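You operate a simulated robot arm through the tools that you are given. There is no shell and no other tool. Be economical: measure what you need, move in short steps, check, and stop when the job is done.

The job below is to be done with a simulated robot arm. You get a single attempt, and the scene is never put back.

Task
Zero the tester on the brass LINK cylinder, then put it back.
Fine: mode ZERO, orange arm over it, TRIM till the display reads 0; park the arm, cylinder in its pocket, tester left on in mode ZERO.

It is judged by the outcome, as a careful person would: the job done as asked, and still so three seconds after it is handed in. It fails if anything else is knocked over, pushed out of place, dropped, spilled or broken.

Robot
A 6-joint arm with a two-finger parallel gripper, fixed in place. Base frame: the origin is at the foot of the arm, x ahead of it, y to its left, z up; the work surface is at about z = 8. Lengths are in mm, angles in rad, forces in N, time in s.
With the tool pointing down near the work surface it reaches from about 140 to 580 mm from the base axis. Its first joint turns from -1.152 to 1.152 rad. Payload 2.1 kg.
The tool frame sits at the grasp point between the pads (the TCP): z along the fingers, y along the line on which they close. The tips reach 30 mm beyond it. The gripper opens to 94 mm. The fingers are 28 mm wide and 10 mm thick; the gripper's body (50 by 96 mm) begins 55 mm behind the TCP.
Orientation is told as [roll, pitch, yaw] about the base's x, y, z axes, in that order, counted from this pose: with the fingers straight down and closing along the base's y, the tool's x points along the base's -x, its y along +y and its z along -z.

Tools
- The arm moves only by the tool nudge_tool. Its argument "moves" is a list of rows, each a list of 6 numbers: the shift along the base's x, y, z in m, then the turn, a rotation vector about the base's x, y, z in rad. In form: [[dx, dy, dz, ax, ay, az], ...]. A call has 1 to 12 rows; each row is the pose to reach, as a shift and turn from the pose commanded when the call began. "fingers" is the closure, from 0 (fully open) to 1 (shut), set as the call begins (left out, the last holds). A row lasts 0.2 s, in which the tool goes at most 50 mm and 0.15 rad; a call with a longer step from one row to the next is refused whole, and so is a gripper value outside its range. A pose out of reach is approached as far as the arm can. The call stops where the force on the tool passes 90 N (or 10 N more than at its start, if that is more) or the arm is blocked; 0.2 s more then pass. Each finger travels about 72 mm/s and halts on what it meets, pressing with about 35 N; the grip force reading is that of the motor and also rises with nothing between the fingers. The clock runs only during rows and for 0.2 s after the last one: add rows that repeat a pose to give the fingers time. It gives the time, the measured TCP pose, the force on the tool (base axes), the opening and the grip force at its end, in the units of the frame above (readings bear some noise).
- Cameras (640 x 400 px; columns grow to the right, rows downward): "scene" is fixed at [59.4, -368.2, 500.5]; the picture's right is [0.78, -0.63, 0.00], its down [-0.28, -0.34, -0.90] and it looks along [0.56, 0.70, -0.44] (base axes); focal length 244 px, centre (320, 200). "wrist" rides on the gripper at [76, 14, -102] in the tool frame; the picture's right is [-0.18, 0.98, 0.00], its down [-0.75, -0.14, -0.64] and it looks along [-0.63, -0.12, 0.77] (tool axes); focal length 243 px, centre (320, 200). There is no depth. A picture from a camera that has moved, and an enlarged one, comes with that camera's place and axes in the base frame and with its lens.
- capture(camera): a new picture of that camera. The clock stands still meanwhile.
- enlarge(camera, box): a new picture of the part [left, top, right, bottom] of that camera's present view, enlarged. The clock stands still meanwhile.
- hand_in(): hands the job in; it is judged then, once.

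Work in short steps. Places have to be worked out from the pictures, the camera data and where the tool is seen: move nearer, look again, correct. Check each grasp and each placing, and mend what went wrong. You have 120 turns and 68 pictures in all, those below and enlarged ones among them. Open the gripper and draw the arm clear of the work before you hand the job in, unless the task says otherwise; then end with one line.

The tools are called after "Call:" as name(argument=value, ...) on one line, values as JSON. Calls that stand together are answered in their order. nudge_tool: Moves the arm, as the interface text tells. Its arguments: {"type":"object","properties":{"moves":{"type":"array","items":{"type":"array","items":{"type":"number"}}},"fingers":{"type":"number"}},"required":["moves"]} The other tools are called the same way: capture (camera) takes a picture; enlarge (camera, box) takes an enlarged picture of a part of a camera's view; hand_in () hands the job in.

At the start:

```text
time: 0.0
tool_pos: [317.1, -124.2, 417.6]
orientation: [0.001, -0.002, 0.0]
wrist_force: [0.2, -0.2, -0.8]
width: 94.0
grip_force: 0.0
```

scene: 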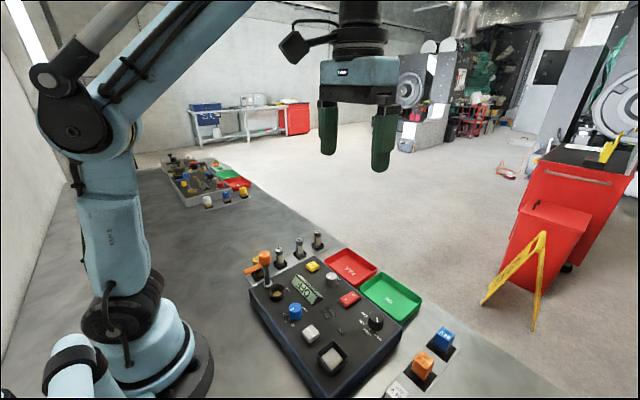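
wrist: 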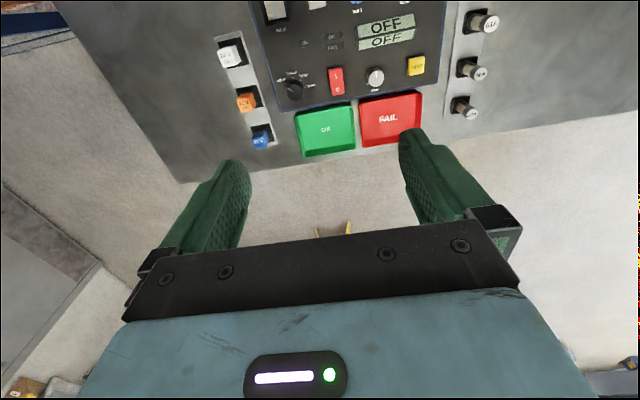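

The display reads OFF; I'll look closer at the tester from both cameras.

Call:
enlarge(camera="scene", box=[230, 220, 470, 400])

Call:
enlarge(camera="wrist", box=[190, 0, 520, 180])

```text
2.22 times, centred on (350, 310) of scene
camera zoom: at [59.4, -368.2, 500.5], right [0.78, -0.63, 0.0], down [-0.28, -0.34, -0.9], along [0.56, 0.7, -0.44], focal length 542 px, centre (253, -44)
```

zoom: 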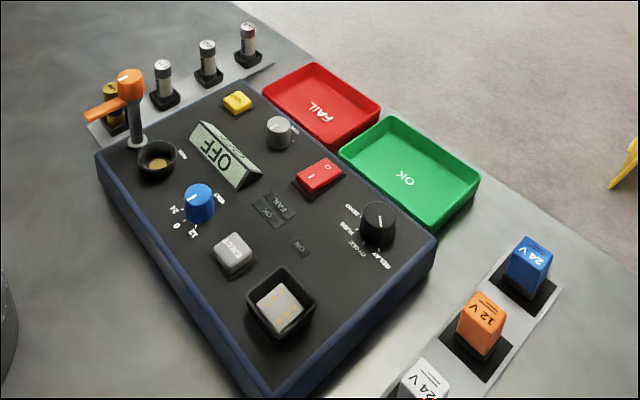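

```text
1.94 times, centred on (355, 90) of wrist
camera zoom: at [241.9, -110.0, 519.1], right [0.18, 0.98, 0.0], down [0.75, -0.14, 0.64], along [0.63, -0.12, -0.77], focal length 470 px, centre (252, 413)
```

zoom: 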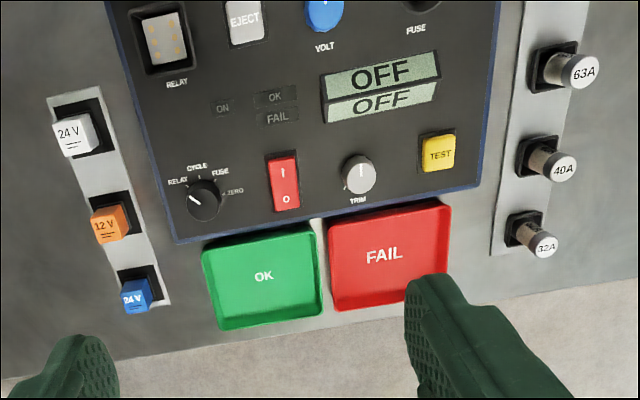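

Tester is at about x 220–390, y −230–75, with mode dial near (359,−178), rocker (358,−103), TRIM (361,−38). I'll go back and lower for a close view of the front controls.

Call:
nudge_tool(moves=[[-0.03, 0.005, -0.04, 0, 0, 0], [-0.06, 0.01, -0.08, 0, 0, 0], [-0.06, 0.01, -0.12, 0, 0, 0], [-0.06, 0.01, -0.16, 0, 0, 0]], fingers=1)

Call:
capture(camera="wrist")

```text
refused: row 1 steps farther than a row can; nothing moved
```

```text
63 pictures are left
camera wrist: at [241.9, -110.0, 519.1], right [0.18, 0.98, 0.0], down [0.75, -0.14, 0.64], along [0.63, -0.12, -0.77], focal length 243 px, centre (320, 200)
```

wrist: 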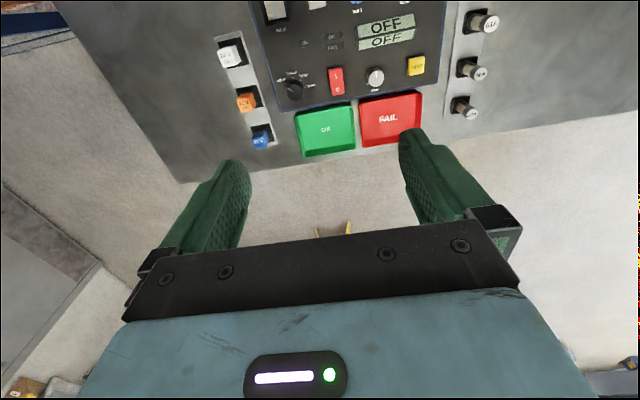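

The first step was just over 50 mm; same move in smaller steps.

Call:
nudge_tool(moves=[[-0.025, 0.005, -0.035, 0, 0, 0], [-0.05, 0.01, -0.07, 0, 0, 0], [-0.06, 0.01, -0.11, 0, 0, 0], [-0.06, 0.01, -0.15, 0, 0, 0], [-0.06, 0.01, -0.16, 0, 0, 0]], fingers=1)

Call:
capture(camera="wrist")

```text
time: 1.2
tool_pos: [258.0, -112.9, 256.7]
orientation: [0.0, -0.001, 0.001]
wrist_force: [0.3, -0.2, -0.6]
width: 0.0
grip_force: 32.4
```

```text
62 pictures are left
camera wrist: at [182.9, -100.3, 359.2], right [0.18, 0.98, 0.0], down [0.75, -0.14, 0.64], along [0.63, -0.12, -0.77], focal length 243 px, centre (320, 200)
```

wrist: 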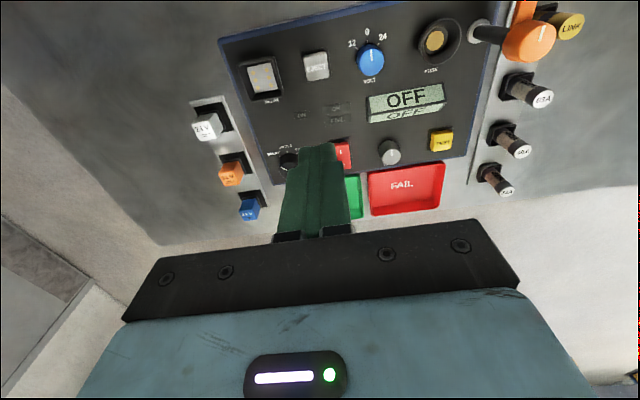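

Rocker's "I" half is near (343,−102, z≈70). I'll bring the closed tips above it and look.

Call:
nudge_tool(moves=[[0.04, 0.005, -0.02, 0, 0, 0], [0.078, 0.01, -0.045, 0, 0, 0], [0.078, 0.01, -0.09, 0, 0, 0], [0.078, 0.01, -0.125, 0, 0, 0], [0.078, 0.01, -0.125, 0, 0, 0]])

Call:
capture(camera="wrist")

Call:
enlarge(camera="scene", box=[230, 220, 470, 400])

```text
time: 2.4
tool_pos: [333.3, -104.6, 133.1]
orientation: [0.002, 0.0, 0.0]
wrist_force: [-0.3, -0.8, 0.4]
width: 0.0
grip_force: 33.5
```

```text
61 pictures are left
camera wrist: at [259.7, -90.8, 234.4], right [0.18, 0.98, 0.0], down [0.75, -0.14, 0.64], along [0.63, -0.12, -0.77], focal length 243 px, centre (320, 200)
```

wrist: 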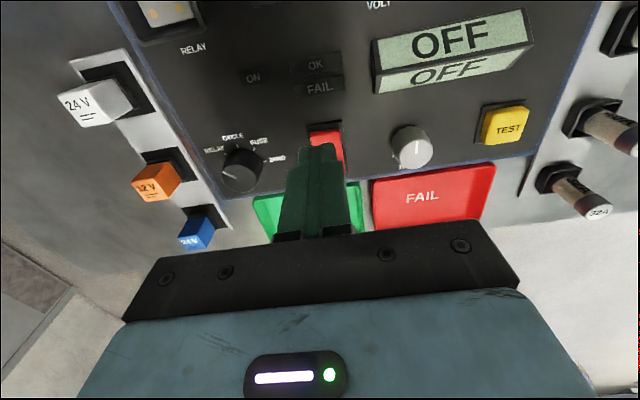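

```text
2.22 times, centred on (350, 310) of scene
camera zoom: at [59.4, -368.2, 500.5], right [0.78, -0.63, 0.0], down [-0.28, -0.34, -0.9], along [0.56, 0.7, -0.44], focal length 542 px, centre (253, -44)
```

zoom: 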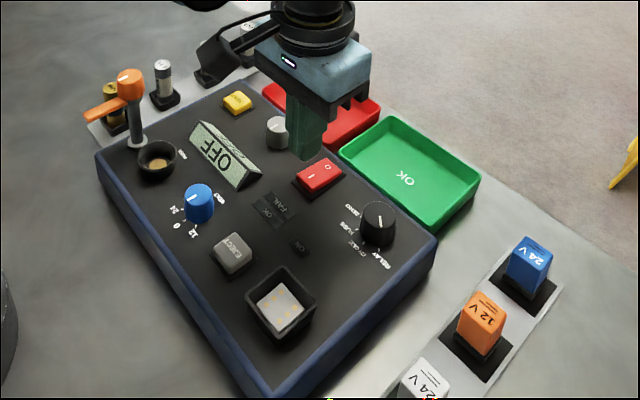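

Tip is over the "I" half. I'll shift 4 mm forward and descend in small steps.

Call:
nudge_tool(moves=[[0.004, 0, -0.01, 0, 0, 0], [0.004, 0, -0.02, 0, 0, 0], [0.004, 0, -0.027, 0, 0, 0], [0.004, 0, -0.03, 0, 0, 0], [0.004, 0, -0.033, 0, 0, 0], [0.004, 0, -0.036, 0, 0, 0]])

Call:
capture(camera="wrist")

```text
time: 3.8
tool_pos: [339.4, -105.2, 96.3]
orientation: [0.0, 0.0, 0.0]
wrist_force: [-0.7, 0.2, -0.2]
width: 0.0
grip_force: 32.7
```

```text
59 pictures are left
camera wrist: at [264.3, -90.2, 198.0], right [0.18, 0.98, 0.0], down [0.75, -0.14, 0.64], along [0.63, -0.12, -0.77], focal length 243 px, centre (320, 200)
```

wrist: 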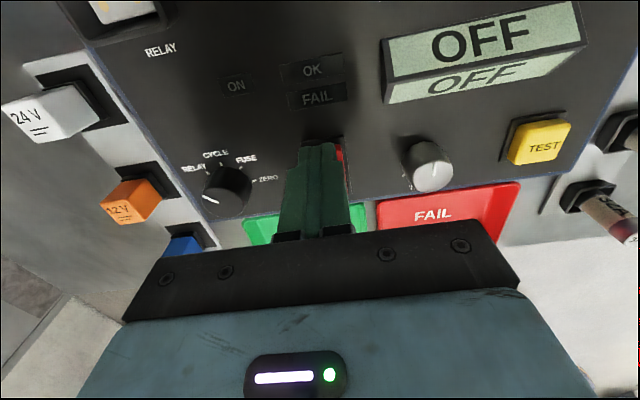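

Tip z≈66, no contact yet. Continuing down in 2 mm steps.

Call:
nudge_tool(moves=[[0, 0.001, -0.002, 0, 0, 0], [0, 0.001, -0.004, 0, 0, 0], [0, 0.001, -0.006, 0, 0, 0], [0, 0.001, -0.008, 0, 0, 0], [0, 0.001, -0.01, 0, 0, 0]])

Call:
capture(camera="wrist")

```text
time: 5.0
tool_pos: [338.0, -102.5, 85.8]
orientation: [0.0, 0.0, 0.0]
wrist_force: [0.1, 0.2, 0.2]
width: 0.1
grip_force: 33.4
```

```text
58 pictures are left
camera wrist: at [264.0, -88.9, 187.9], right [0.18, 0.98, 0.0], down [0.75, -0.14, 0.64], along [0.63, -0.12, -0.77], focal length 243 px, centre (320, 200)
```

wrist: 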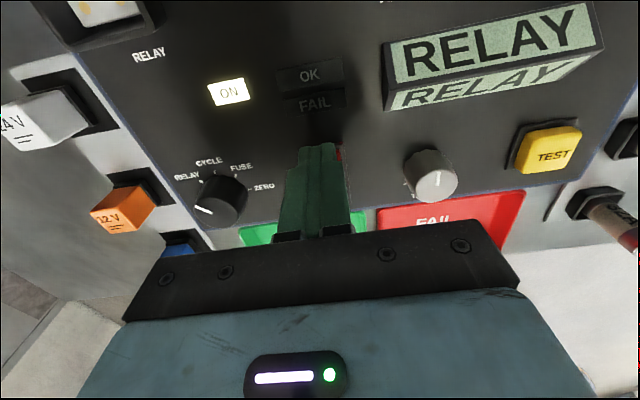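

The tester is on, displaying RELAY. I'll raise and look at the mode dial closely.

Call:
nudge_tool(moves=[[0, 0, 0.04, 0, 0, 0], [-0.02, 0, 0.08, 0, 0, 0], [-0.035, -0.03, 0.085, 0, 0, 0], [-0.035, -0.05, 0.085, 0, 0, 0]])

Call:
enlarge(camera="wrist", box=[180, 60, 400, 200])

Call:
enlarge(camera="scene", box=[340, 280, 420, 330])

```text
time: 6.0
tool_pos: [302.9, -151.5, 170.1]
orientation: [0.0, 0.0, -0.001]
wrist_force: [-0.3, 1.1, 0.0]
width: 0.0
grip_force: 32.5
```

```text
2.86 times, centred on (290, 130) of wrist
camera zoom: at [229.0, -137.5, 272.9], right [0.18, 0.98, 0.0], down [0.75, -0.14, 0.64], along [0.63, -0.12, -0.77], focal length 693 px, centre (406, 400)
```

zoom: 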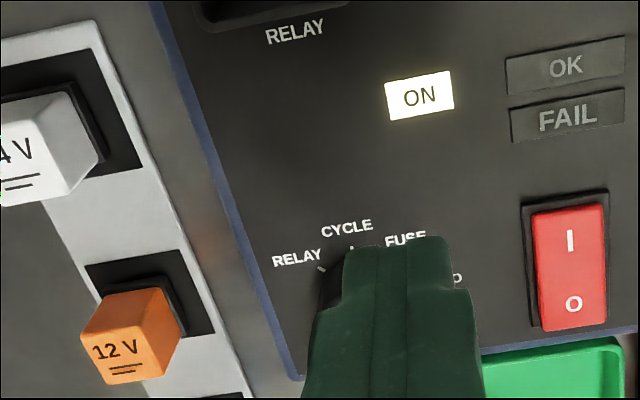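

```text
8.00 times, centred on (380, 305) of scene
camera zoom: at [59.4, -368.2, 500.5], right [0.78, -0.63, 0.0], down [-0.28, -0.34, -0.9], along [0.56, 0.7, -0.44], focal length 1951 px, centre (-160, -640)
```

zoom: 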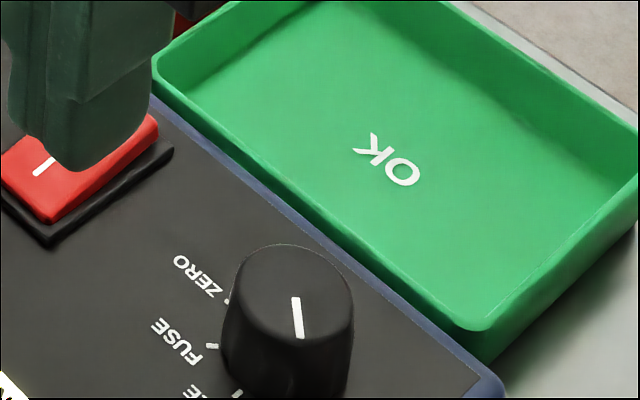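

Dial centre ≈ (358.5,−175), Ø≈30, top z≈70; the pointer is about 50° left, and ZERO needs ~135° clockwise. I'll open to ~56 mm, pre-turn the tool +67° and hover above the knob.

Call:
nudge_tool(moves=[[0.01, -0.005, 0, 0, 0, 0.148], [0.02, -0.01, 0, 0, 0, 0.296], [0.03, -0.015, 0, 0, 0, 0.444], [0.04, -0.02, 0, 0, 0, 0.592], [0.055, -0.0225, 0, 0, 0, 0.74], [0.055, -0.0225, -0.01, 0, 0, 0.888], [0.055, -0.0225, -0.03, 0, 0, 1.036], [0.055, -0.0225, -0.045, 0, 0, 1.18], [0.055, -0.0225, -0.045, 0, 0, 1.18]], fingers=0.4)

Call:
capture(camera="wrist")

Call:
enlarge(camera="scene", box=[300, 240, 460, 340])

```text
time: 8.0
tool_pos: [359.3, -175.5, 125.2]
orientation: [0.002, 0.0, 1.18]
wrist_force: [-0.9, 0.6, -0.4]
width: 56.5
grip_force: 0.0
```

```text
55 pictures are left
camera wrist: at [319.8, -240.9, 227.8], right [-0.84, 0.54, 0.0], down [0.42, 0.64, 0.64], along [0.35, 0.54, -0.77], focal length 243 px, centre (320, 200)
```

wrist: 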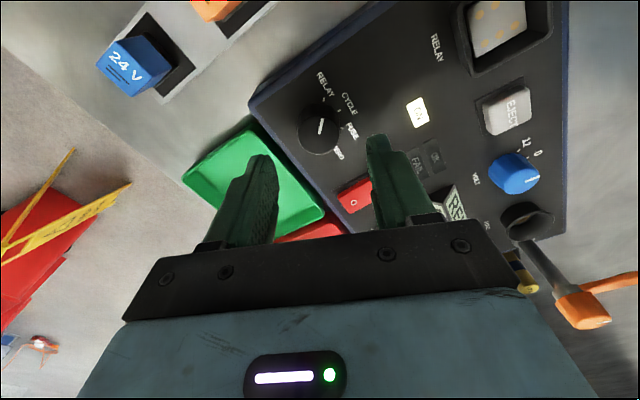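

```text
4.00 times, centred on (380, 290) of scene
camera zoom: at [59.4, -368.2, 500.5], right [0.78, -0.63, 0.0], down [-0.28, -0.34, -0.9], along [0.56, 0.7, -0.44], focal length 976 px, centre (80, -160)
```

zoom: 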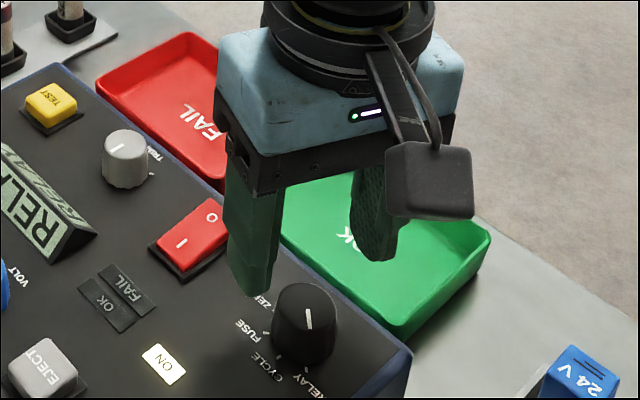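

Knob appears at about (357.5,−178); shift slightly, lower to grasp height and close.

Call:
nudge_tool(moves=[[-0.001, -0.0028, -0.015, 0, 0, 0], [-0.001, -0.0028, -0.028, 0, 0, 0], [-0.001, -0.0028, -0.036, 0, 0, 0], [-0.001, -0.0028, -0.04, 0, 0, 0], [-0.001, -0.0028, -0.04, 0, 0, 0]])

Call:
enlarge(camera="scene", box=[300, 240, 460, 340])

```text
time: 9.2
tool_pos: [357.9, -178.5, 86.5]
orientation: [-0.003, 0.0, 1.18]
wrist_force: [0.1, -0.4, -0.3]
width: 56.4
grip_force: 0.2
```

```text
4.00 times, centred on (380, 290) of scene
camera zoom: at [59.4, -368.2, 500.5], right [0.78, -0.63, 0.0], down [-0.28, -0.34, -0.9], along [0.56, 0.7, -0.44], focal length 976 px, centre (80, -160)
```

zoom: 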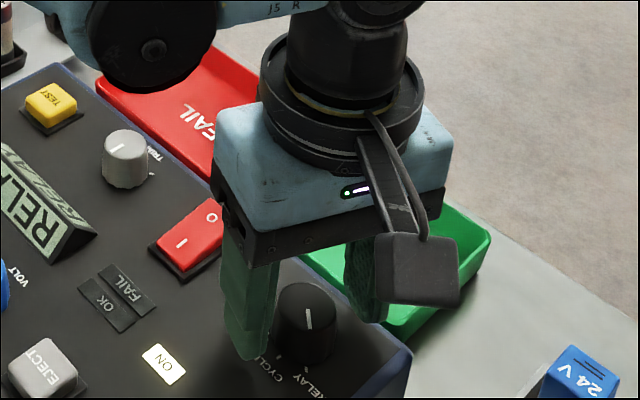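

The fingers straddle the knob without contact; closing and checking the side force.

Call:
nudge_tool(moves=[[0, 0, 0, 0, 0, 0], [0, 0, 0, 0, 0, 0], [0, 0, 0, 0, 0, 0]], fingers=1)

```text
time: 10.0
tool_pos: [359.4, -179.5, 85.0]
orientation: [-0.002, 0.001, 1.179]
wrist_force: [14.8, -8.7, -7.2]
width: 30.3
grip_force: 44.8
```

Gripped (30 mm). The side force suggests the knob is slightly toward (+x,−y); shift 1.5 mm and re-read.

Call:
nudge_tool(moves=[[0.0014, -0.0006, 0, 0, 0, 0], [0.0014, -0.0006, 0, 0, 0, 0]])

```text
time: 10.6
tool_pos: [359.1, -178.9, 85.8]
orientation: [0.0, 0.0, 1.18]
wrist_force: [5.8, -5.5, 16.7]
width: 30.1
grip_force: 44.7
```

Better. Turning clockwise ~45° and checking the display.

Call:
nudge_tool(moves=[[0.001, -0.0004, 0, 0, 0, -0.14], [0.001, -0.0004, 0, 0, 0, -0.28], [0.001, -0.0004, 0, 0, 0, -0.42], [0.001, -0.0004, 0, 0, 0, -0.56], [0.001, -0.0004, 0, 0, 0, -0.7], [0.001, -0.0004, 0, 0, 0, -0.8]])

Call:
capture(camera="wrist")

```text
time: 12.0
tool_pos: [358.9, -179.3, 85.3]
orientation: [0.003, 0.003, 0.377]
wrist_force: [-18.7, 6.0, 40.1]
width: 30.1
grip_force: 44.9
```

```text
52 pictures are left
camera wrist: at [284.8, -194.0, 188.6], right [-0.19, 0.98, 0.0], down [0.76, 0.15, 0.64], along [0.63, 0.12, -0.77], focal length 243 px, centre (320, 200)
```

wrist: 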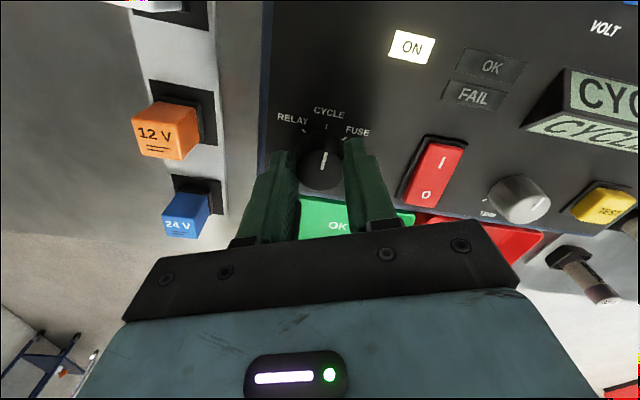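

Mode is now CYCLE. I'll ease up 1 mm and back 1 mm in x and continue turning ~90°.

Call:
nudge_tool(moves=[[-0.0015, 0.0005, 0.001, 0, 0, 0], [-0.0015, 0.0005, 0.001, 0, 0, -0.14], [-0.0015, 0.0005, 0.001, 0, 0, -0.28], [-0.0015, 0.0005, 0.001, 0, 0, -0.42], [-0.0015, 0.0005, 0.001, 0, 0, -0.56], [-0.0015, 0.0005, 0.001, 0, 0, -0.7], [-0.0015, 0.0005, 0.001, 0, 0, -0.82]])

Call:
capture(camera="wrist")

```text
time: 13.6
tool_pos: [359.0, -177.2, 85.0]
orientation: [0.003, -0.001, -0.443]
wrist_force: [0.7, 19.2, -28.9]
width: 29.9
grip_force: 45.2
```

```text
51 pictures are left
camera wrist: at [297.2, -132.8, 188.7], right [0.59, 0.81, 0.0], down [0.62, -0.45, 0.64], along [0.52, -0.37, -0.77], focal length 243 px, centre (320, 200)
```

wrist: 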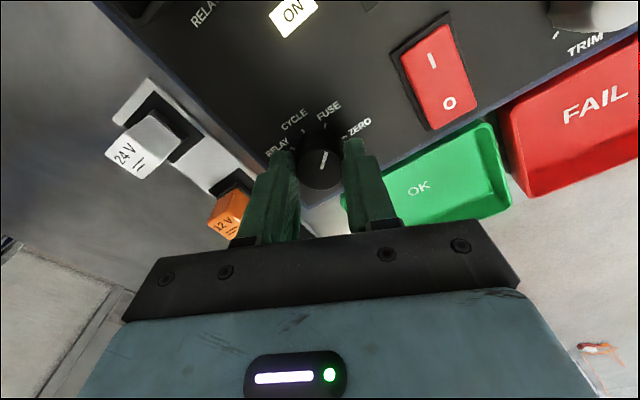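

Pointer is at FUSE. Another ~45° to ZERO.

Call:
nudge_tool(moves=[[0, -0.001, 0, 0, 0, -0.14], [0, -0.001, 0, 0, 0, -0.28], [0, -0.001, 0, 0, 0, -0.42], [0, -0.001, 0, 0, 0, -0.56], [0, -0.001, 0, 0, 0, -0.7], [0, -0.001, 0, 0, 0, -0.8]])

Call:
enlarge(camera="wrist", box=[200, 60, 440, 220])

Call:
enlarge(camera="scene", box=[240, 230, 420, 350])

```text
time: 15.0
tool_pos: [360.5, -178.6, 86.9]
orientation: [0.007, 0.003, -1.24]
wrist_force: [9.4, 19.5, -1.8]
width: 30.0
grip_force: 44.9
```

```text
2.50 times, centred on (320, 140) of wrist
camera zoom: at [349.8, -102.9, 189.7], right [0.99, 0.14, 0.01], down [0.11, -0.76, 0.64], along [0.1, -0.63, -0.77], focal length 606 px, centre (320, 350)
```

zoom: 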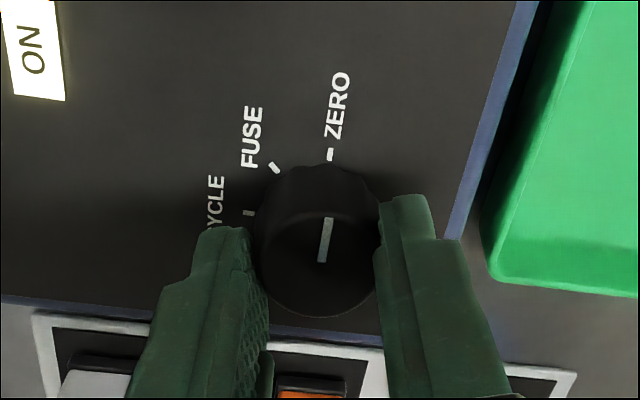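

```text
3.33 times, centred on (330, 290) of scene
camera zoom: at [59.4, -368.2, 500.5], right [0.78, -0.63, 0.0], down [-0.28, -0.34, -0.9], along [0.56, 0.7, -0.44], focal length 813 px, centre (287, -100)
```

zoom: 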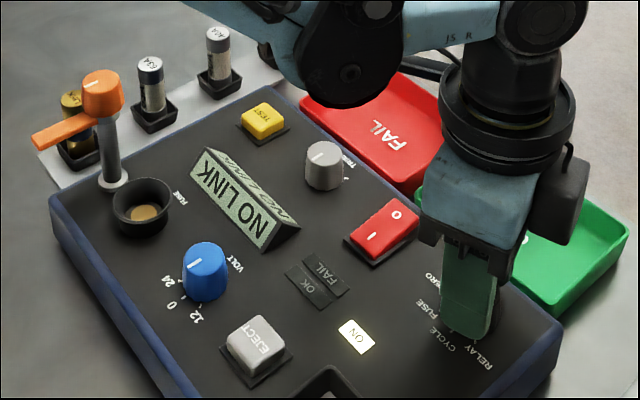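

Display reads "NO LINK": ZERO mode is set. Open and rise clear.

Call:
nudge_tool(moves=[[0, 0, 0, 0, 0, 0], [0, 0, 0, 0, 0, 0], [0, 0, 0, 0, 0, 0], [0, 0, 0.03, 0, 0, 0], [0, 0, 0.07, 0, 0, 0], [0, 0, 0.11, 0, 0, 0], [-0.03, 0.02, 0.145, 0, 0, 0.14], [-0.05, 0.05, 0.16, 0, 0, 0.28], [-0.06, 0.06, 0.19, 0, 0, 0.42], [-0.06, 0.06, 0.2, 0, 0, 0.56], [-0.06, 0.06, 0.2, 0, 0, 0.7], [-0.06, 0.06, 0.2, 0, 0, 0.84]], fingers=0.4)

Call:
nudge_tool(moves=[[-0.01, 0, 0, 0, 0, 0.148], [-0.02, 0, 0, 0, 0, 0.296], [-0.03, 0, 0, 0, 0, 0.444], [-0.04, 0, 0, 0, 0, 0.592], [-0.05, 0, 0, 0, 0, 0.74], [-0.06, 0, 0, 0, 0, 0.888], [-0.06, 0, 0, 0, 0, 1.036], [-0.06, 0, 0, 0, 0, 1.184], [-0.06, 0, 0, 0, 0, 1.33], [-0.06, 0, 0, 0, 0, 1.478], [-0.06, 0, 0, 0, 0, 1.626], [-0.06, 0, 0, 0, 0, 1.77]])

Call:
nudge_tool(moves=[[0, 0, 0, 0, 0, 0.1], [0, 0, 0, 0, 0, 0.201]])

Call:
capture(camera="wrist")

```text
refused: row 7 steps farther than a row can; nothing moved
```

```text
time: 15.6
tool_pos: [352.3, -171.2, 87.3]
orientation: [0.042, 0.0, -0.986]
wrist_force: [2.0, 4.8, 1.7]
width: 29.8
grip_force: 45.2
stopped in row 2: the force on the tool passed its limit (the readings are from after the stop); the commanded pose is now the measured one
```

```text
time: 16.2
tool_pos: [352.7, -171.6, 87.3]
orientation: [0.039, 0.002, -0.788]
wrist_force: [-12.6, -1.3, 8.8]
width: 29.9
grip_force: 45.3
```

```text
48 pictures are left
camera wrist: at [307.1, -110.8, 190.4], right [0.83, 0.56, 0.04], down [0.41, -0.65, 0.64], along [0.38, -0.51, -0.77], focal length 243 px, centre (320, 200)
```

wrist: 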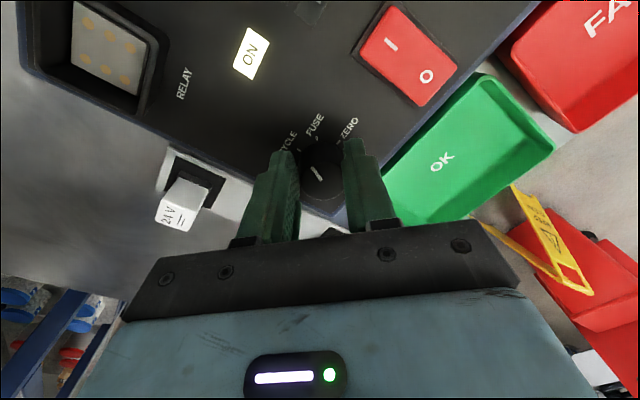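

My batched calls ran on after a refusal, so the knob was turned back and pulled while still gripped. I must not chain dependent moves. Looking before releasing.

Call:
enlarge(camera="scene", box=[230, 220, 470, 400])

```text
2.22 times, centred on (350, 310) of scene
camera zoom: at [59.3, -368.2, 500.5], right [0.78, -0.63, 0.0], down [-0.28, -0.34, -0.9], along [0.56, 0.7, -0.44], focal length 542 px, centre (253, -44)
```

zoom: 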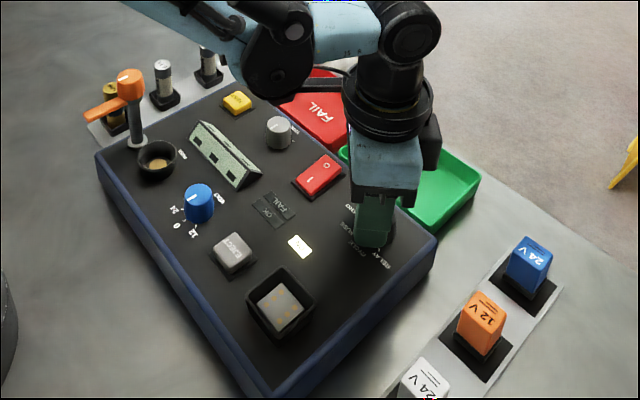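

The tester hasn't shifted; the display shows dashes (FUSE). I'll first straighten the tool and re-centre on the knob.

Call:
nudge_tool(moves=[[0.003, -0.003, 0, -0.014, 0.014, 0], [0.006, -0.006, -0.001, -0.0276, 0.0277, 0], [0.006, -0.006, -0.001, -0.0276, 0.0277, 0]])

```text
time: 17.0
tool_pos: [357.1, -174.4, 86.8]
orientation: [0.0, 0.016, -0.785]
wrist_force: [-31.8, 21.1, 13.0]
width: 29.6
grip_force: 45.2
```

The force is along the finger width (friction slip). I'll open in place, letting the knob go, and look.

Call:
nudge_tool(moves=[[0, 0, 0, 0, 0, 0], [0, 0, 0, 0, 0, 0], [0, 0, 0, 0, 0, 0]], fingers=0.4)

Call:
enlarge(camera="wrist", box=[200, 60, 440, 220])

```text
time: 17.8
tool_pos: [358.6, -177.0, 86.3]
orientation: [0.003, 0.0, -0.787]
wrist_force: [0.1, 0.2, 0.9]
width: 56.5
grip_force: 0.0
```

```text
2.50 times, centred on (320, 140) of wrist
camera zoom: at [317.0, -113.5, 188.9], right [0.83, 0.56, 0.0], down [0.43, -0.63, 0.64], along [0.36, -0.53, -0.77], focal length 606 px, centre (320, 350)
```

zoom: 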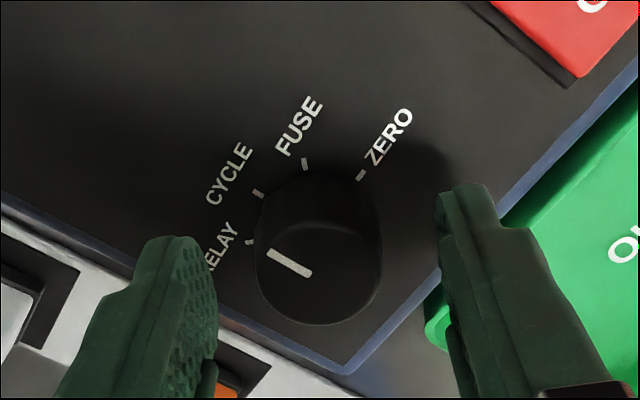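

Free. Checking the display for the current mode.

Call:
enlarge(camera="scene", box=[240, 230, 420, 350])

```text
3.33 times, centred on (330, 290) of scene
camera zoom: at [59.4, -368.2, 500.5], right [0.78, -0.63, 0.0], down [-0.28, -0.34, -0.9], along [0.56, 0.7, -0.44], focal length 813 px, centre (287, -100)
```

zoom: 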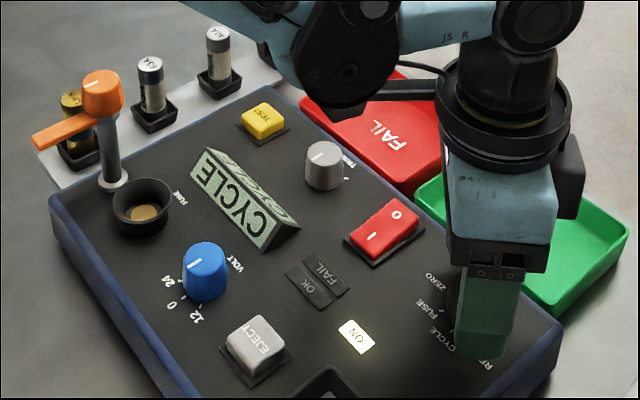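

Mode is CYCLE; it needs 90° clockwise. Turn the open gripper back to yaw ≈+0.4 around the knob, then re-grip.

Call:
nudge_tool(moves=[[0.0005, -0.0007, 0, 0, 0, 0.148], [0.0005, -0.0007, 0, 0, 0, 0.296], [0.0005, -0.0007, 0, 0, 0, 0.444], [0.0005, -0.0007, 0, 0, 0, 0.592], [0.0005, -0.0007, 0, 0, 0, 0.74], [0.0005, -0.0007, 0, 0, 0, 0.888], [0.0005, -0.0007, 0, 0, 0, 1.036], [0.0005, -0.0007, 0, 0, 0, 1.18], [0.0005, -0.0007, 0, 0, 0, 1.18]])

```text
time: 19.8
tool_pos: [358.9, -177.6, 86.2]
orientation: [0.003, 0.002, 0.396]
wrist_force: [-0.3, 0.0, 0.7]
width: 56.2
grip_force: 0.0
```

Closing on the knob.

Call:
nudge_tool(moves=[[0, 0, 0, 0, 0, 0], [0, 0, 0, 0, 0, 0], [0, 0, 0, 0, 0, 0]], fingers=1)

```text
time: 20.6
tool_pos: [360.1, -178.1, 85.8]
orientation: [0.002, 0.0, 0.392]
wrist_force: [5.2, -9.4, -2.6]
width: 30.4
grip_force: 45.1
```

Well centred. Turning 90° clockwise.

Call:
nudge_tool(moves=[[0.0003, -0.0005, 0, 0, 0, -0.145], [0.0003, -0.0005, 0, 0, 0, -0.29], [0.0003, -0.0005, 0, 0, 0, -0.435], [0.0003, -0.0005, 0, 0, 0, -0.58], [0.0003, -0.0005, 0, 0, 0, -0.725], [0.0003, -0.0005, 0, 0, 0, -0.87], [0.0003, -0.0005, 0, 0, 0, -1.015], [0.0003, -0.0005, 0, 0, 0, -1.16], [0.0003, -0.0005, 0, 0, 0, -1.305], [0.0003, -0.0005, 0, 0, 0, -1.45], [0.0003, -0.0005, 0, 0, 0, -1.58]])

Call:
enlarge(camera="scene", box=[240, 230, 420, 350])

```text
time: 23.0
tool_pos: [359.6, -178.6, 85.5]
orientation: [0.005, 0.0, -1.187]
wrist_force: [5.3, -3.9, 28.2]
width: 30.0
grip_force: 45.0
```

```text
3.33 times, centred on (330, 290) of scene
camera zoom: at [59.3, -368.1, 500.5], right [0.78, -0.63, 0.0], down [-0.28, -0.34, -0.9], along [0.56, 0.7, -0.44], focal length 813 px, centre (287, -100)
```

zoom: 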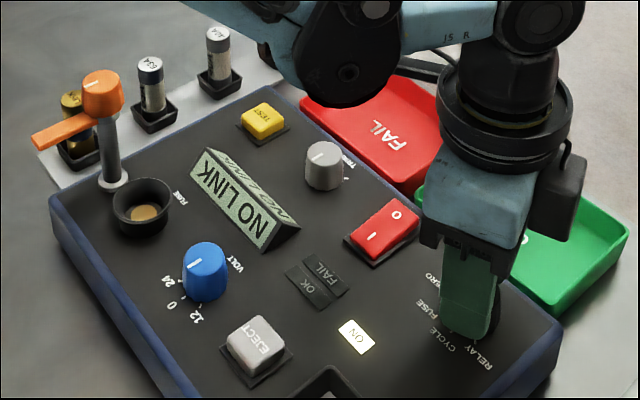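

ZERO again ("NO LINK"). Now open only, and rise straight up.

Call:
nudge_tool(moves=[[0, 0, 0, 0, 0, 0], [0, 0, 0, 0, 0, 0], [0, 0, 0, 0, 0, 0], [0, 0, 0.03, 0, 0, 0], [0, 0, 0.07, 0, 0, 0], [0, 0, 0.11, 0, 0, 0], [0, 0, 0.15, 0, 0, 0], [0, 0, 0.19, 0, 0, 0]], fingers=0.4)

```text
time: 24.8
tool_pos: [360.0, -176.3, 277.0]
orientation: [0.004, 0.001, -1.186]
wrist_force: [-0.4, -0.1, -0.1]
width: 56.6
grip_force: 0.1
```

Clear at z 277. Now turning towards yaw +90° in the air while drawing back.

Call:
nudge_tool(moves=[[-0.01, 0.01, 0, 0, 0, 0.148], [-0.02, 0.02, 0, 0, 0, 0.296], [-0.03, 0.03, 0, 0, 0, 0.444], [-0.04, 0.04, 0, 0, 0, 0.592], [-0.05, 0.05, 0, 0, 0, 0.74], [-0.06, 0.06, 0, 0, 0, 0.888], [-0.07, 0.07, 0, 0, 0, 1.036], [-0.08, 0.08, 0, 0, 0, 1.184], [-0.09, 0.09, 0, 0, 0, 1.33], [-0.1, 0.09, 0, 0, 0, 1.478], [-0.11, 0.09, 0, 0, 0, 1.626], [-0.12, 0.09, 0, 0, 0, 1.77]])

```text
time: 27.4
tool_pos: [240.5, -89.0, 275.8]
orientation: [0.003, 0.001, 0.588]
wrist_force: [0.7, -0.5, 0.4]
width: 56.3
grip_force: 0.0
```

Call:
nudge_tool(moves=[[0, 0.01, 0.01, 0, 0, 0.148], [0, 0.02, 0.02, 0, 0, 0.296], [0, 0.03, 0.03, 0, 0, 0.444], [0, 0.03, 0.03, 0, 0, 0.592], [0, 0.03, 0.03, 0, 0, 0.74], [0, 0.03, 0.03, 0, 0, 0.888], [0, 0.03, 0.03, 0, 0, 0.985]])

Call:
capture(camera="wrist")

Call:
enlarge(camera="scene", box=[230, 225, 350, 300])

```text
time: 29.0
tool_pos: [239.7, -58.1, 306.1]
orientation: [0.004, 0.0, 1.571]
wrist_force: [0.1, -0.5, -0.2]
width: 56.4
grip_force: 0.1
```

```text
43 pictures are left
camera wrist: at [227.2, -134.9, 408.9], right [-0.98, 0.18, 0.0], down [0.14, 0.75, 0.64], along [0.12, 0.63, -0.77], focal length 243 px, centre (320, 200)
```

wrist: 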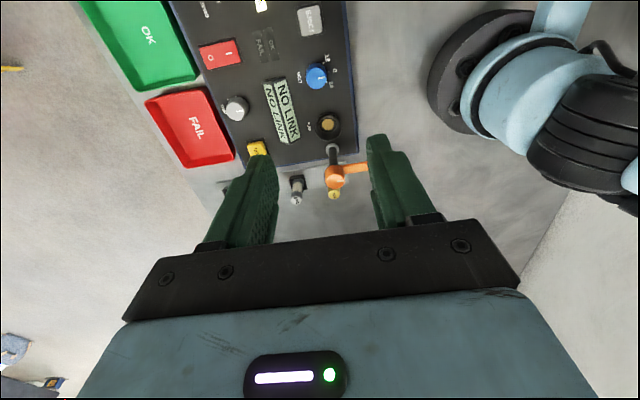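

```text
5.33 times, centred on (290, 262) of scene
camera zoom: at [59.4, -368.2, 500.5], right [0.78, -0.63, 0.0], down [-0.28, -0.34, -0.9], along [0.56, 0.7, -0.44], focal length 1301 px, centre (480, -133)
```

zoom: 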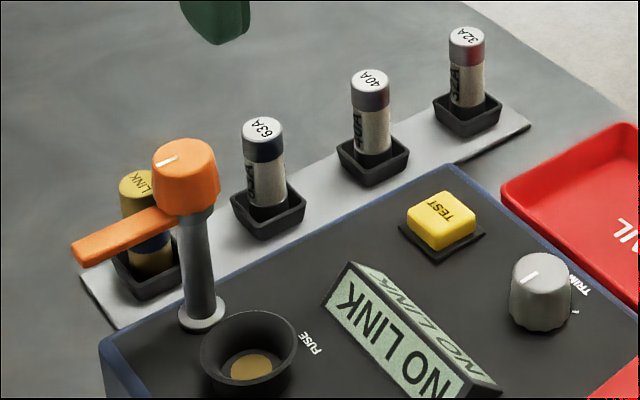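

LINK is near (246,136), top z≈72; hub of the orange arm ~(240,60,145) would foul the camera at yaw 90 there, so I'll grasp LINK at yaw 0. Turning back and viewing from nearby.

Call:
nudge_tool(moves=[[-0.01, 0.02, 0, 0, 0, -0.147], [-0.02, 0.04, 0, 0, 0, -0.294], [-0.03, 0.06, 0, 0, 0, -0.441], [-0.04, 0.08, 0, 0, 0, -0.588], [-0.05, 0.1, 0, 0, 0, -0.735], [-0.06, 0.12, 0, 0, 0, -0.882], [-0.06, 0.14, 0, 0, 0, -1.029], [-0.06, 0.16, 0, 0, 0, -1.176], [-0.06, 0.18, -0.03, 0, 0, -1.323], [-0.06, 0.19, -0.06, 0, 0, -1.47], [-0.06, 0.19, -0.09, 0, 0, -1.571]])

Call:
capture(camera="wrist")

```text
time: 31.4
tool_pos: [180.5, 132.4, 214.4]
orientation: [0.003, -0.001, -0.007]
wrist_force: [-0.2, 0.4, 0.2]
width: 56.3
grip_force: 0.1
```

```text
41 pictures are left
camera wrist: at [106.1, 144.8, 317.6], right [0.19, 0.98, 0.0], down [0.75, -0.15, 0.64], along [0.63, -0.12, -0.77], focal length 243 px, centre (320, 200)
```

wrist: 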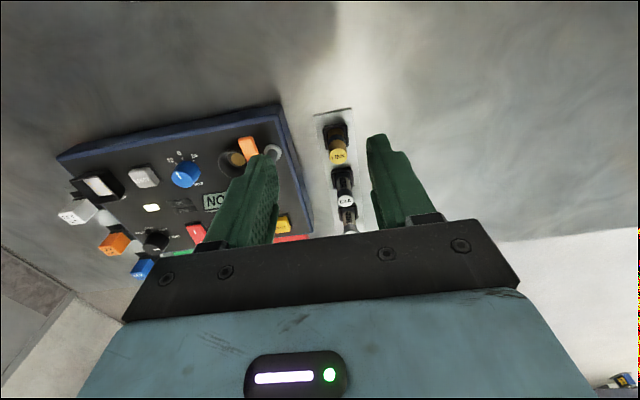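

LINK at ≈(246,138). Move over it with tips at z≈95 and check.

Call:
nudge_tool(moves=[[0.03, 0.003, -0.01, 0, 0, 0], [0.05, 0.006, -0.04, 0, 0, 0], [0.0655, 0.006, -0.07, 0, 0, 0], [0.0655, 0.006, -0.088, 0, 0, 0], [0.0655, 0.006, -0.088, 0, 0, 0]])

Call:
capture(camera="wrist")

Call:
enlarge(camera="scene", box=[220, 200, 340, 275])

```text
time: 32.6
tool_pos: [246.0, 138.6, 126.1]
orientation: [0.004, 0.0, 0.0]
wrist_force: [-0.6, -0.3, 0.9]
width: 56.5
grip_force: 0.1
```

```text
40 pictures are left
camera wrist: at [170.5, 152.6, 229.2], right [0.19, 0.98, 0.0], down [0.75, -0.15, 0.64], along [0.63, -0.12, -0.77], focal length 243 px, centre (320, 200)
```

wrist: 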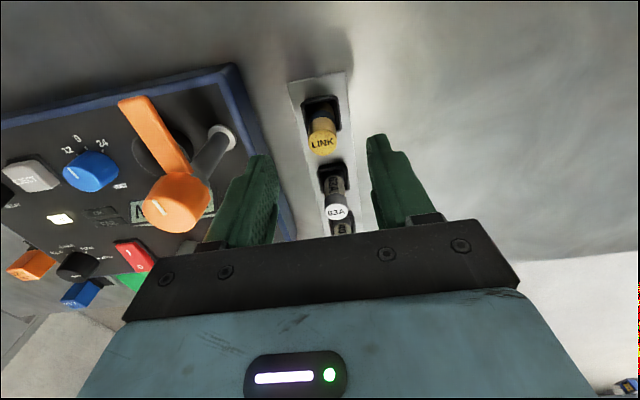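

```text
5.33 times, centred on (280, 238) of scene
camera zoom: at [59.4, -368.2, 500.5], right [0.78, -0.63, 0.0], down [-0.28, -0.34, -0.9], along [0.56, 0.7, -0.44], focal length 1301 px, centre (533, 0)
```

zoom: 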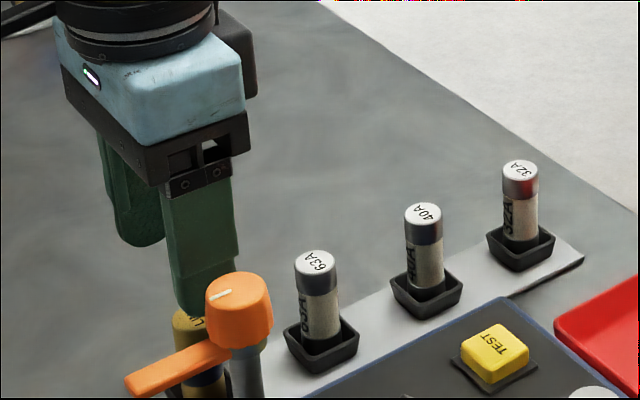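

Aligned. Descend to TCP z≈73 (tips ~43).

Call:
nudge_tool(moves=[[0, 0.0015, -0.015, 0, 0, 0], [0, 0.0015, -0.03, 0, 0, 0], [0, 0.0015, -0.042, 0, 0, 0], [0, 0.0015, -0.053, 0, 0, 0], [0, 0.0015, -0.053, 0, 0, 0]])

Call:
enlarge(camera="wrist", box=[200, 60, 440, 220])

Call:
enlarge(camera="scene", box=[220, 200, 340, 275])

```text
time: 33.8
tool_pos: [246.0, 139.6, 73.2]
orientation: [0.003, -0.001, -0.002]
wrist_force: [1.0, 1.1, 0.5]
width: 56.2
grip_force: 0.1
```

```text
2.50 times, centred on (320, 140) of wrist
camera zoom: at [171.2, 153.2, 176.8], right [0.19, 0.98, 0.0], down [0.75, -0.15, 0.64], along [0.63, -0.12, -0.77], focal length 606 px, centre (320, 350)
```

zoom: 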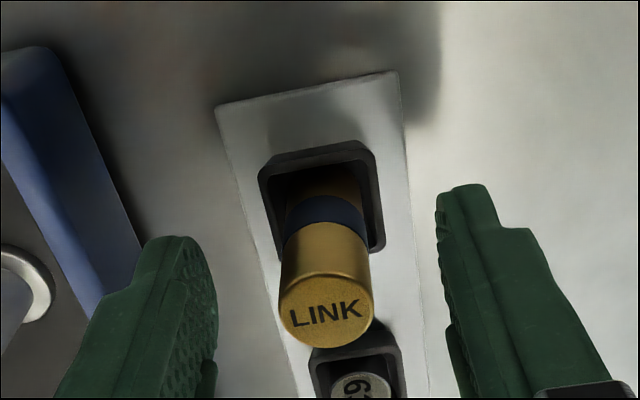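

```text
5.33 times, centred on (280, 238) of scene
camera zoom: at [59.4, -368.2, 500.5], right [0.78, -0.63, 0.0], down [-0.28, -0.34, -0.9], along [0.56, 0.7, -0.44], focal length 1301 px, centre (533, 0)
```

zoom: 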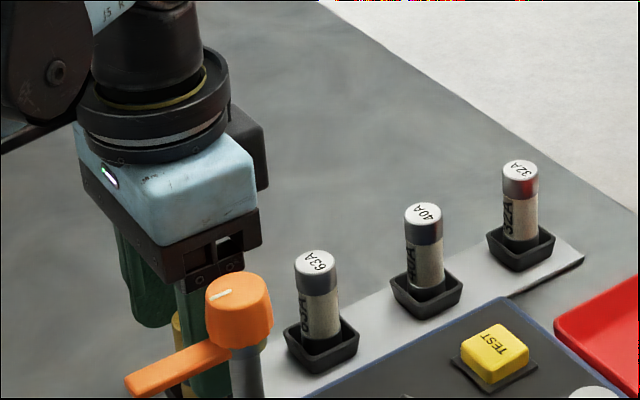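

LINK sits between the fingers. Closing.

Call:
nudge_tool(moves=[[0.001, 0, 0, 0, 0, 0], [0.001, 0, 0, 0, 0, 0], [0.001, 0, 0, 0, 0, 0], [0.001, 0, 0, 0, 0, 0]], fingers=1)

```text
time: 34.8
tool_pos: [247.4, 139.7, 74.4]
orientation: [0.003, -0.001, -0.002]
wrist_force: [0.5, 1.1, 0.2]
width: 20.6
grip_force: 34.7
```

Gripped at Ø20.6 with no side force. Pocket grasp pose: (247,139.7,~73.5). Lift straight up.

Call:
nudge_tool(moves=[[0, 0, 0.01, 0, 0, 0], [0, 0, 0.03, 0, 0, 0], [0, 0, 0.06, 0, 0, 0], [0, 0, 0.1, 0, 0, 0], [0, 0, 0.14, 0, 0, 0], [0, 0, 0.165, 0, 0, 0]])

Call:
capture(camera="scene")

```text
time: 36.2
tool_pos: [246.0, 140.1, 239.3]
orientation: [0.003, 0.001, -0.001]
wrist_force: [0.2, 0.6, -1.7]
width: 20.7
grip_force: 35.2
```

```text
36 pictures are left
```

scene: 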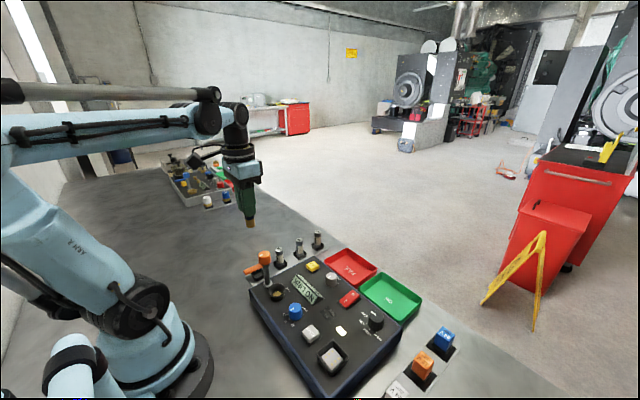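

LINK lifted. Move above the socket (≈(240,14)) turning to yaw +90°, staying high.

Call:
nudge_tool(moves=[[0, -0.01, 0, 0, 0, 0.147], [0, -0.02, 0, 0, 0, 0.294], [0, -0.04, 0, 0, 0, 0.441], [-0.002, -0.06, 0, 0, 0, 0.588], [-0.003, -0.08, 0, 0, 0, 0.735], [-0.005, -0.1, 0, 0, 0, 0.882], [-0.006, -0.12, 0, 0, 0, 1.029], [-0.007, -0.125, 0, 0, 0, 1.176], [-0.007, -0.125, 0, 0, 0, 1.323], [-0.007, -0.125, 0, 0, 0, 1.47], [-0.007, -0.125, -0.02, 0, 0, 1.571]])

Call:
capture(camera="wrist")

Call:
enlarge(camera="scene", box=[210, 200, 370, 300])

```text
time: 38.6
tool_pos: [238.6, 15.2, 220.8]
orientation: [0.003, -0.001, 1.569]
wrist_force: [-0.7, 0.6, -1.8]
width: 20.8
grip_force: 35.5
```

```text
35 pictures are left
camera wrist: at [226.5, -61.7, 323.0], right [-0.98, 0.18, 0.0], down [0.14, 0.75, 0.64], along [0.12, 0.63, -0.77], focal length 243 px, centre (320, 200)
```

wrist: 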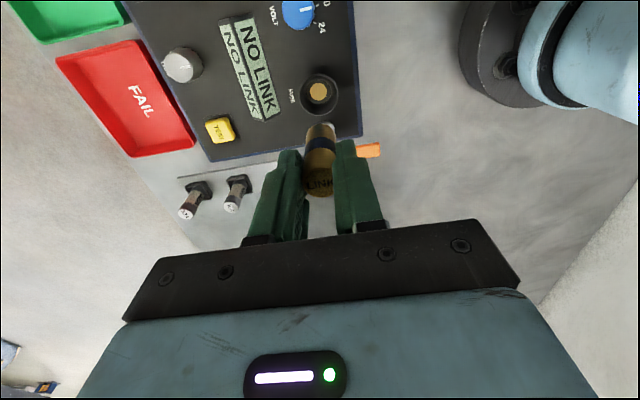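

```text
4.00 times, centred on (290, 250) of scene
camera zoom: at [59.4, -368.2, 500.5], right [0.78, -0.63, 0.0], down [-0.28, -0.34, -0.9], along [0.56, 0.7, -0.44], focal length 976 px, centre (440, 0)
```

zoom: 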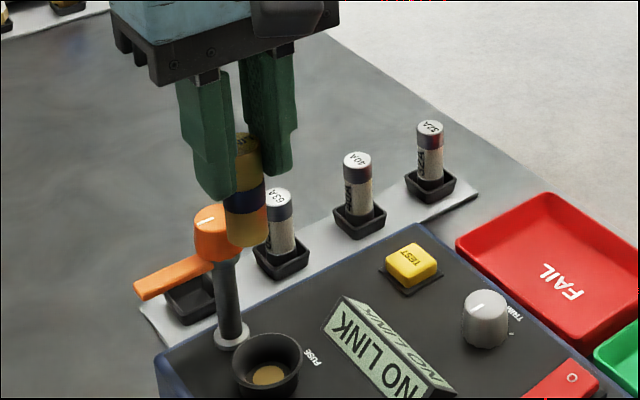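

Roughly aligned. Lower so the LINK's bottom is ~15 mm above the rim and check closely.

Call:
nudge_tool(moves=[[0.001, 0, -0.03, 0, 0, 0], [0.001, 0, -0.06, 0, 0, 0], [0.001, 0, -0.07, 0, 0, 0], [0.001, 0, -0.07, 0, 0, 0]])

Call:
enlarge(camera="wrist", box=[220, 20, 420, 220])

Call:
enlarge(camera="scene", box=[230, 240, 326, 300])

```text
time: 39.6
tool_pos: [241.4, 14.0, 150.2]
orientation: [0.004, 0.0, 1.569]
wrist_force: [-0.5, 0.1, -1.4]
width: 20.6
grip_force: 34.9
```

```text
2.00 times, centred on (320, 120) of wrist
camera zoom: at [228.2, -62.5, 252.5], right [-0.98, 0.19, 0.0], down [0.15, 0.75, 0.64], along [0.12, 0.63, -0.77], focal length 485 px, centre (320, 360)
```

zoom: 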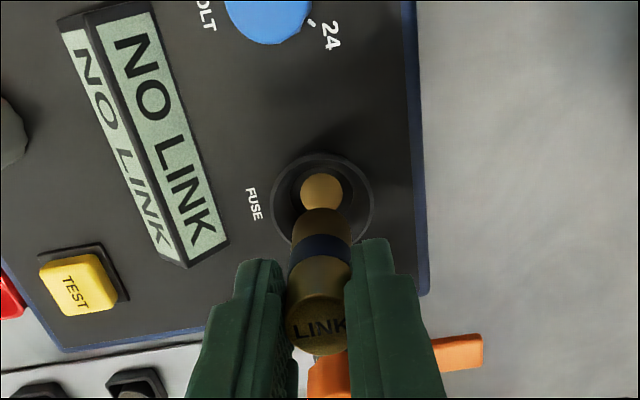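

```text
6.67 times, centred on (278, 270) of scene
camera zoom: at [59.4, -368.2, 500.5], right [0.78, -0.63, 0.0], down [-0.28, -0.34, -0.9], along [0.56, 0.7, -0.44], focal length 1626 px, centre (600, -267)
```

zoom: 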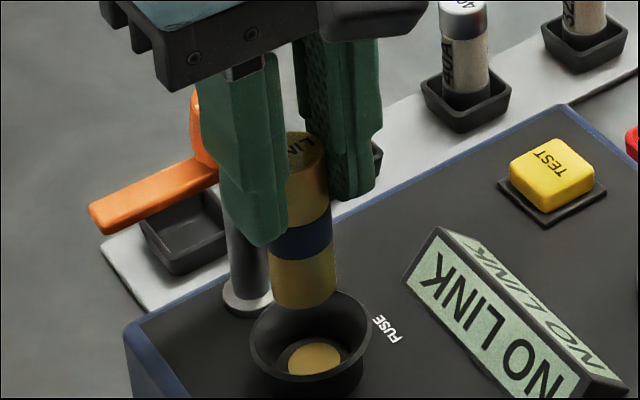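

Both views show the LINK over the seat within ~1–2 mm. Descend slowly, watching force.

Call:
nudge_tool(moves=[[0.0005, -0.0005, -0.01, 0, 0, 0], [0.0005, -0.0005, -0.018, 0, 0, 0], [0.0005, -0.0005, -0.022, 0, 0, 0], [0.0005, -0.0005, -0.025, 0, 0, 0]])

Call:
enlarge(camera="scene", box=[230, 240, 326, 300])

```text
time: 40.6
tool_pos: [242.4, 13.8, 124.4]
orientation: [0.004, 0.0, 1.567]
wrist_force: [-1.0, -0.2, -2.4]
width: 20.9
grip_force: 34.6
```

```text
6.67 times, centred on (278, 270) of scene
camera zoom: at [59.4, -368.2, 500.5], right [0.78, -0.63, 0.0], down [-0.28, -0.34, -0.9], along [0.56, 0.7, -0.44], focal length 1626 px, centre (600, -267)
```

zoom: 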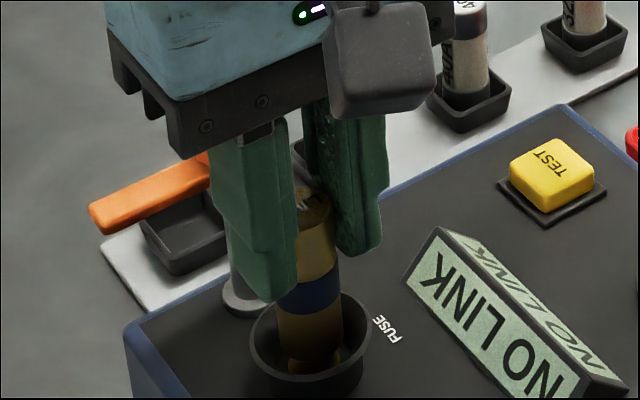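

The LINK is inside the collar, just above the seat. Continue in small steps till contact.

Call:
nudge_tool(moves=[[0.0003, -0.0003, -0.002, 0, 0, 0], [0.0003, -0.0003, -0.004, 0, 0, 0], [0.0003, -0.0003, -0.006, 0, 0, 0]])

```text
time: 41.4
tool_pos: [240.7, 14.0, 119.0]
orientation: [0.002, 0.0, 1.568]
wrist_force: [-0.4, -1.2, -1.4]
width: 20.6
grip_force: 34.9
```

Call:
nudge_tool(moves=[[0, 0, -0.001, 0, 0, 0], [0, 0, -0.002, 0, 0, 0], [0, 0, -0.003, 0, 0, 0], [0, 0, -0.004, 0, 0, 0]])

Call:
enlarge(camera="scene", box=[230, 240, 326, 300])

```text
time: 42.4
tool_pos: [241.1, 13.0, 115.8]
orientation: [0.005, -0.001, 1.568]
wrist_force: [-6.0, -8.9, 19.8]
width: 20.8
grip_force: 34.7
```

```text
6.67 times, centred on (278, 270) of scene
camera zoom: at [59.3, -368.2, 500.5], right [0.78, -0.63, 0.0], down [-0.28, -0.34, -0.9], along [0.56, 0.7, -0.44], focal length 1626 px, centre (600, -267)
```

zoom: 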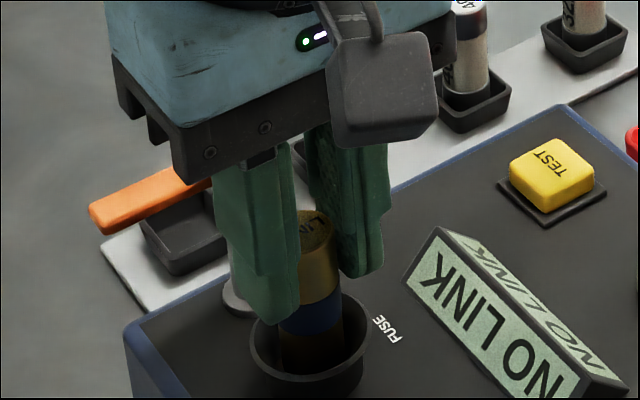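

Contact with 20 N up plus a side push toward (−x,−y): probably the funnel guiding. Shift ~1.5 mm that way and press a bit.

Call:
nudge_tool(moves=[[-0.001, -0.0015, 0, 0, 0, 0], [-0.001, -0.0015, -0.001, 0, 0, 0], [-0.001, -0.0015, -0.002, 0, 0, 0]])

```text
time: 43.2
tool_pos: [241.9, 12.0, 114.1]
orientation: [0.001, -0.004, 1.569]
wrist_force: [9.7, 5.9, 29.2]
width: 21.0
grip_force: 35.2
```

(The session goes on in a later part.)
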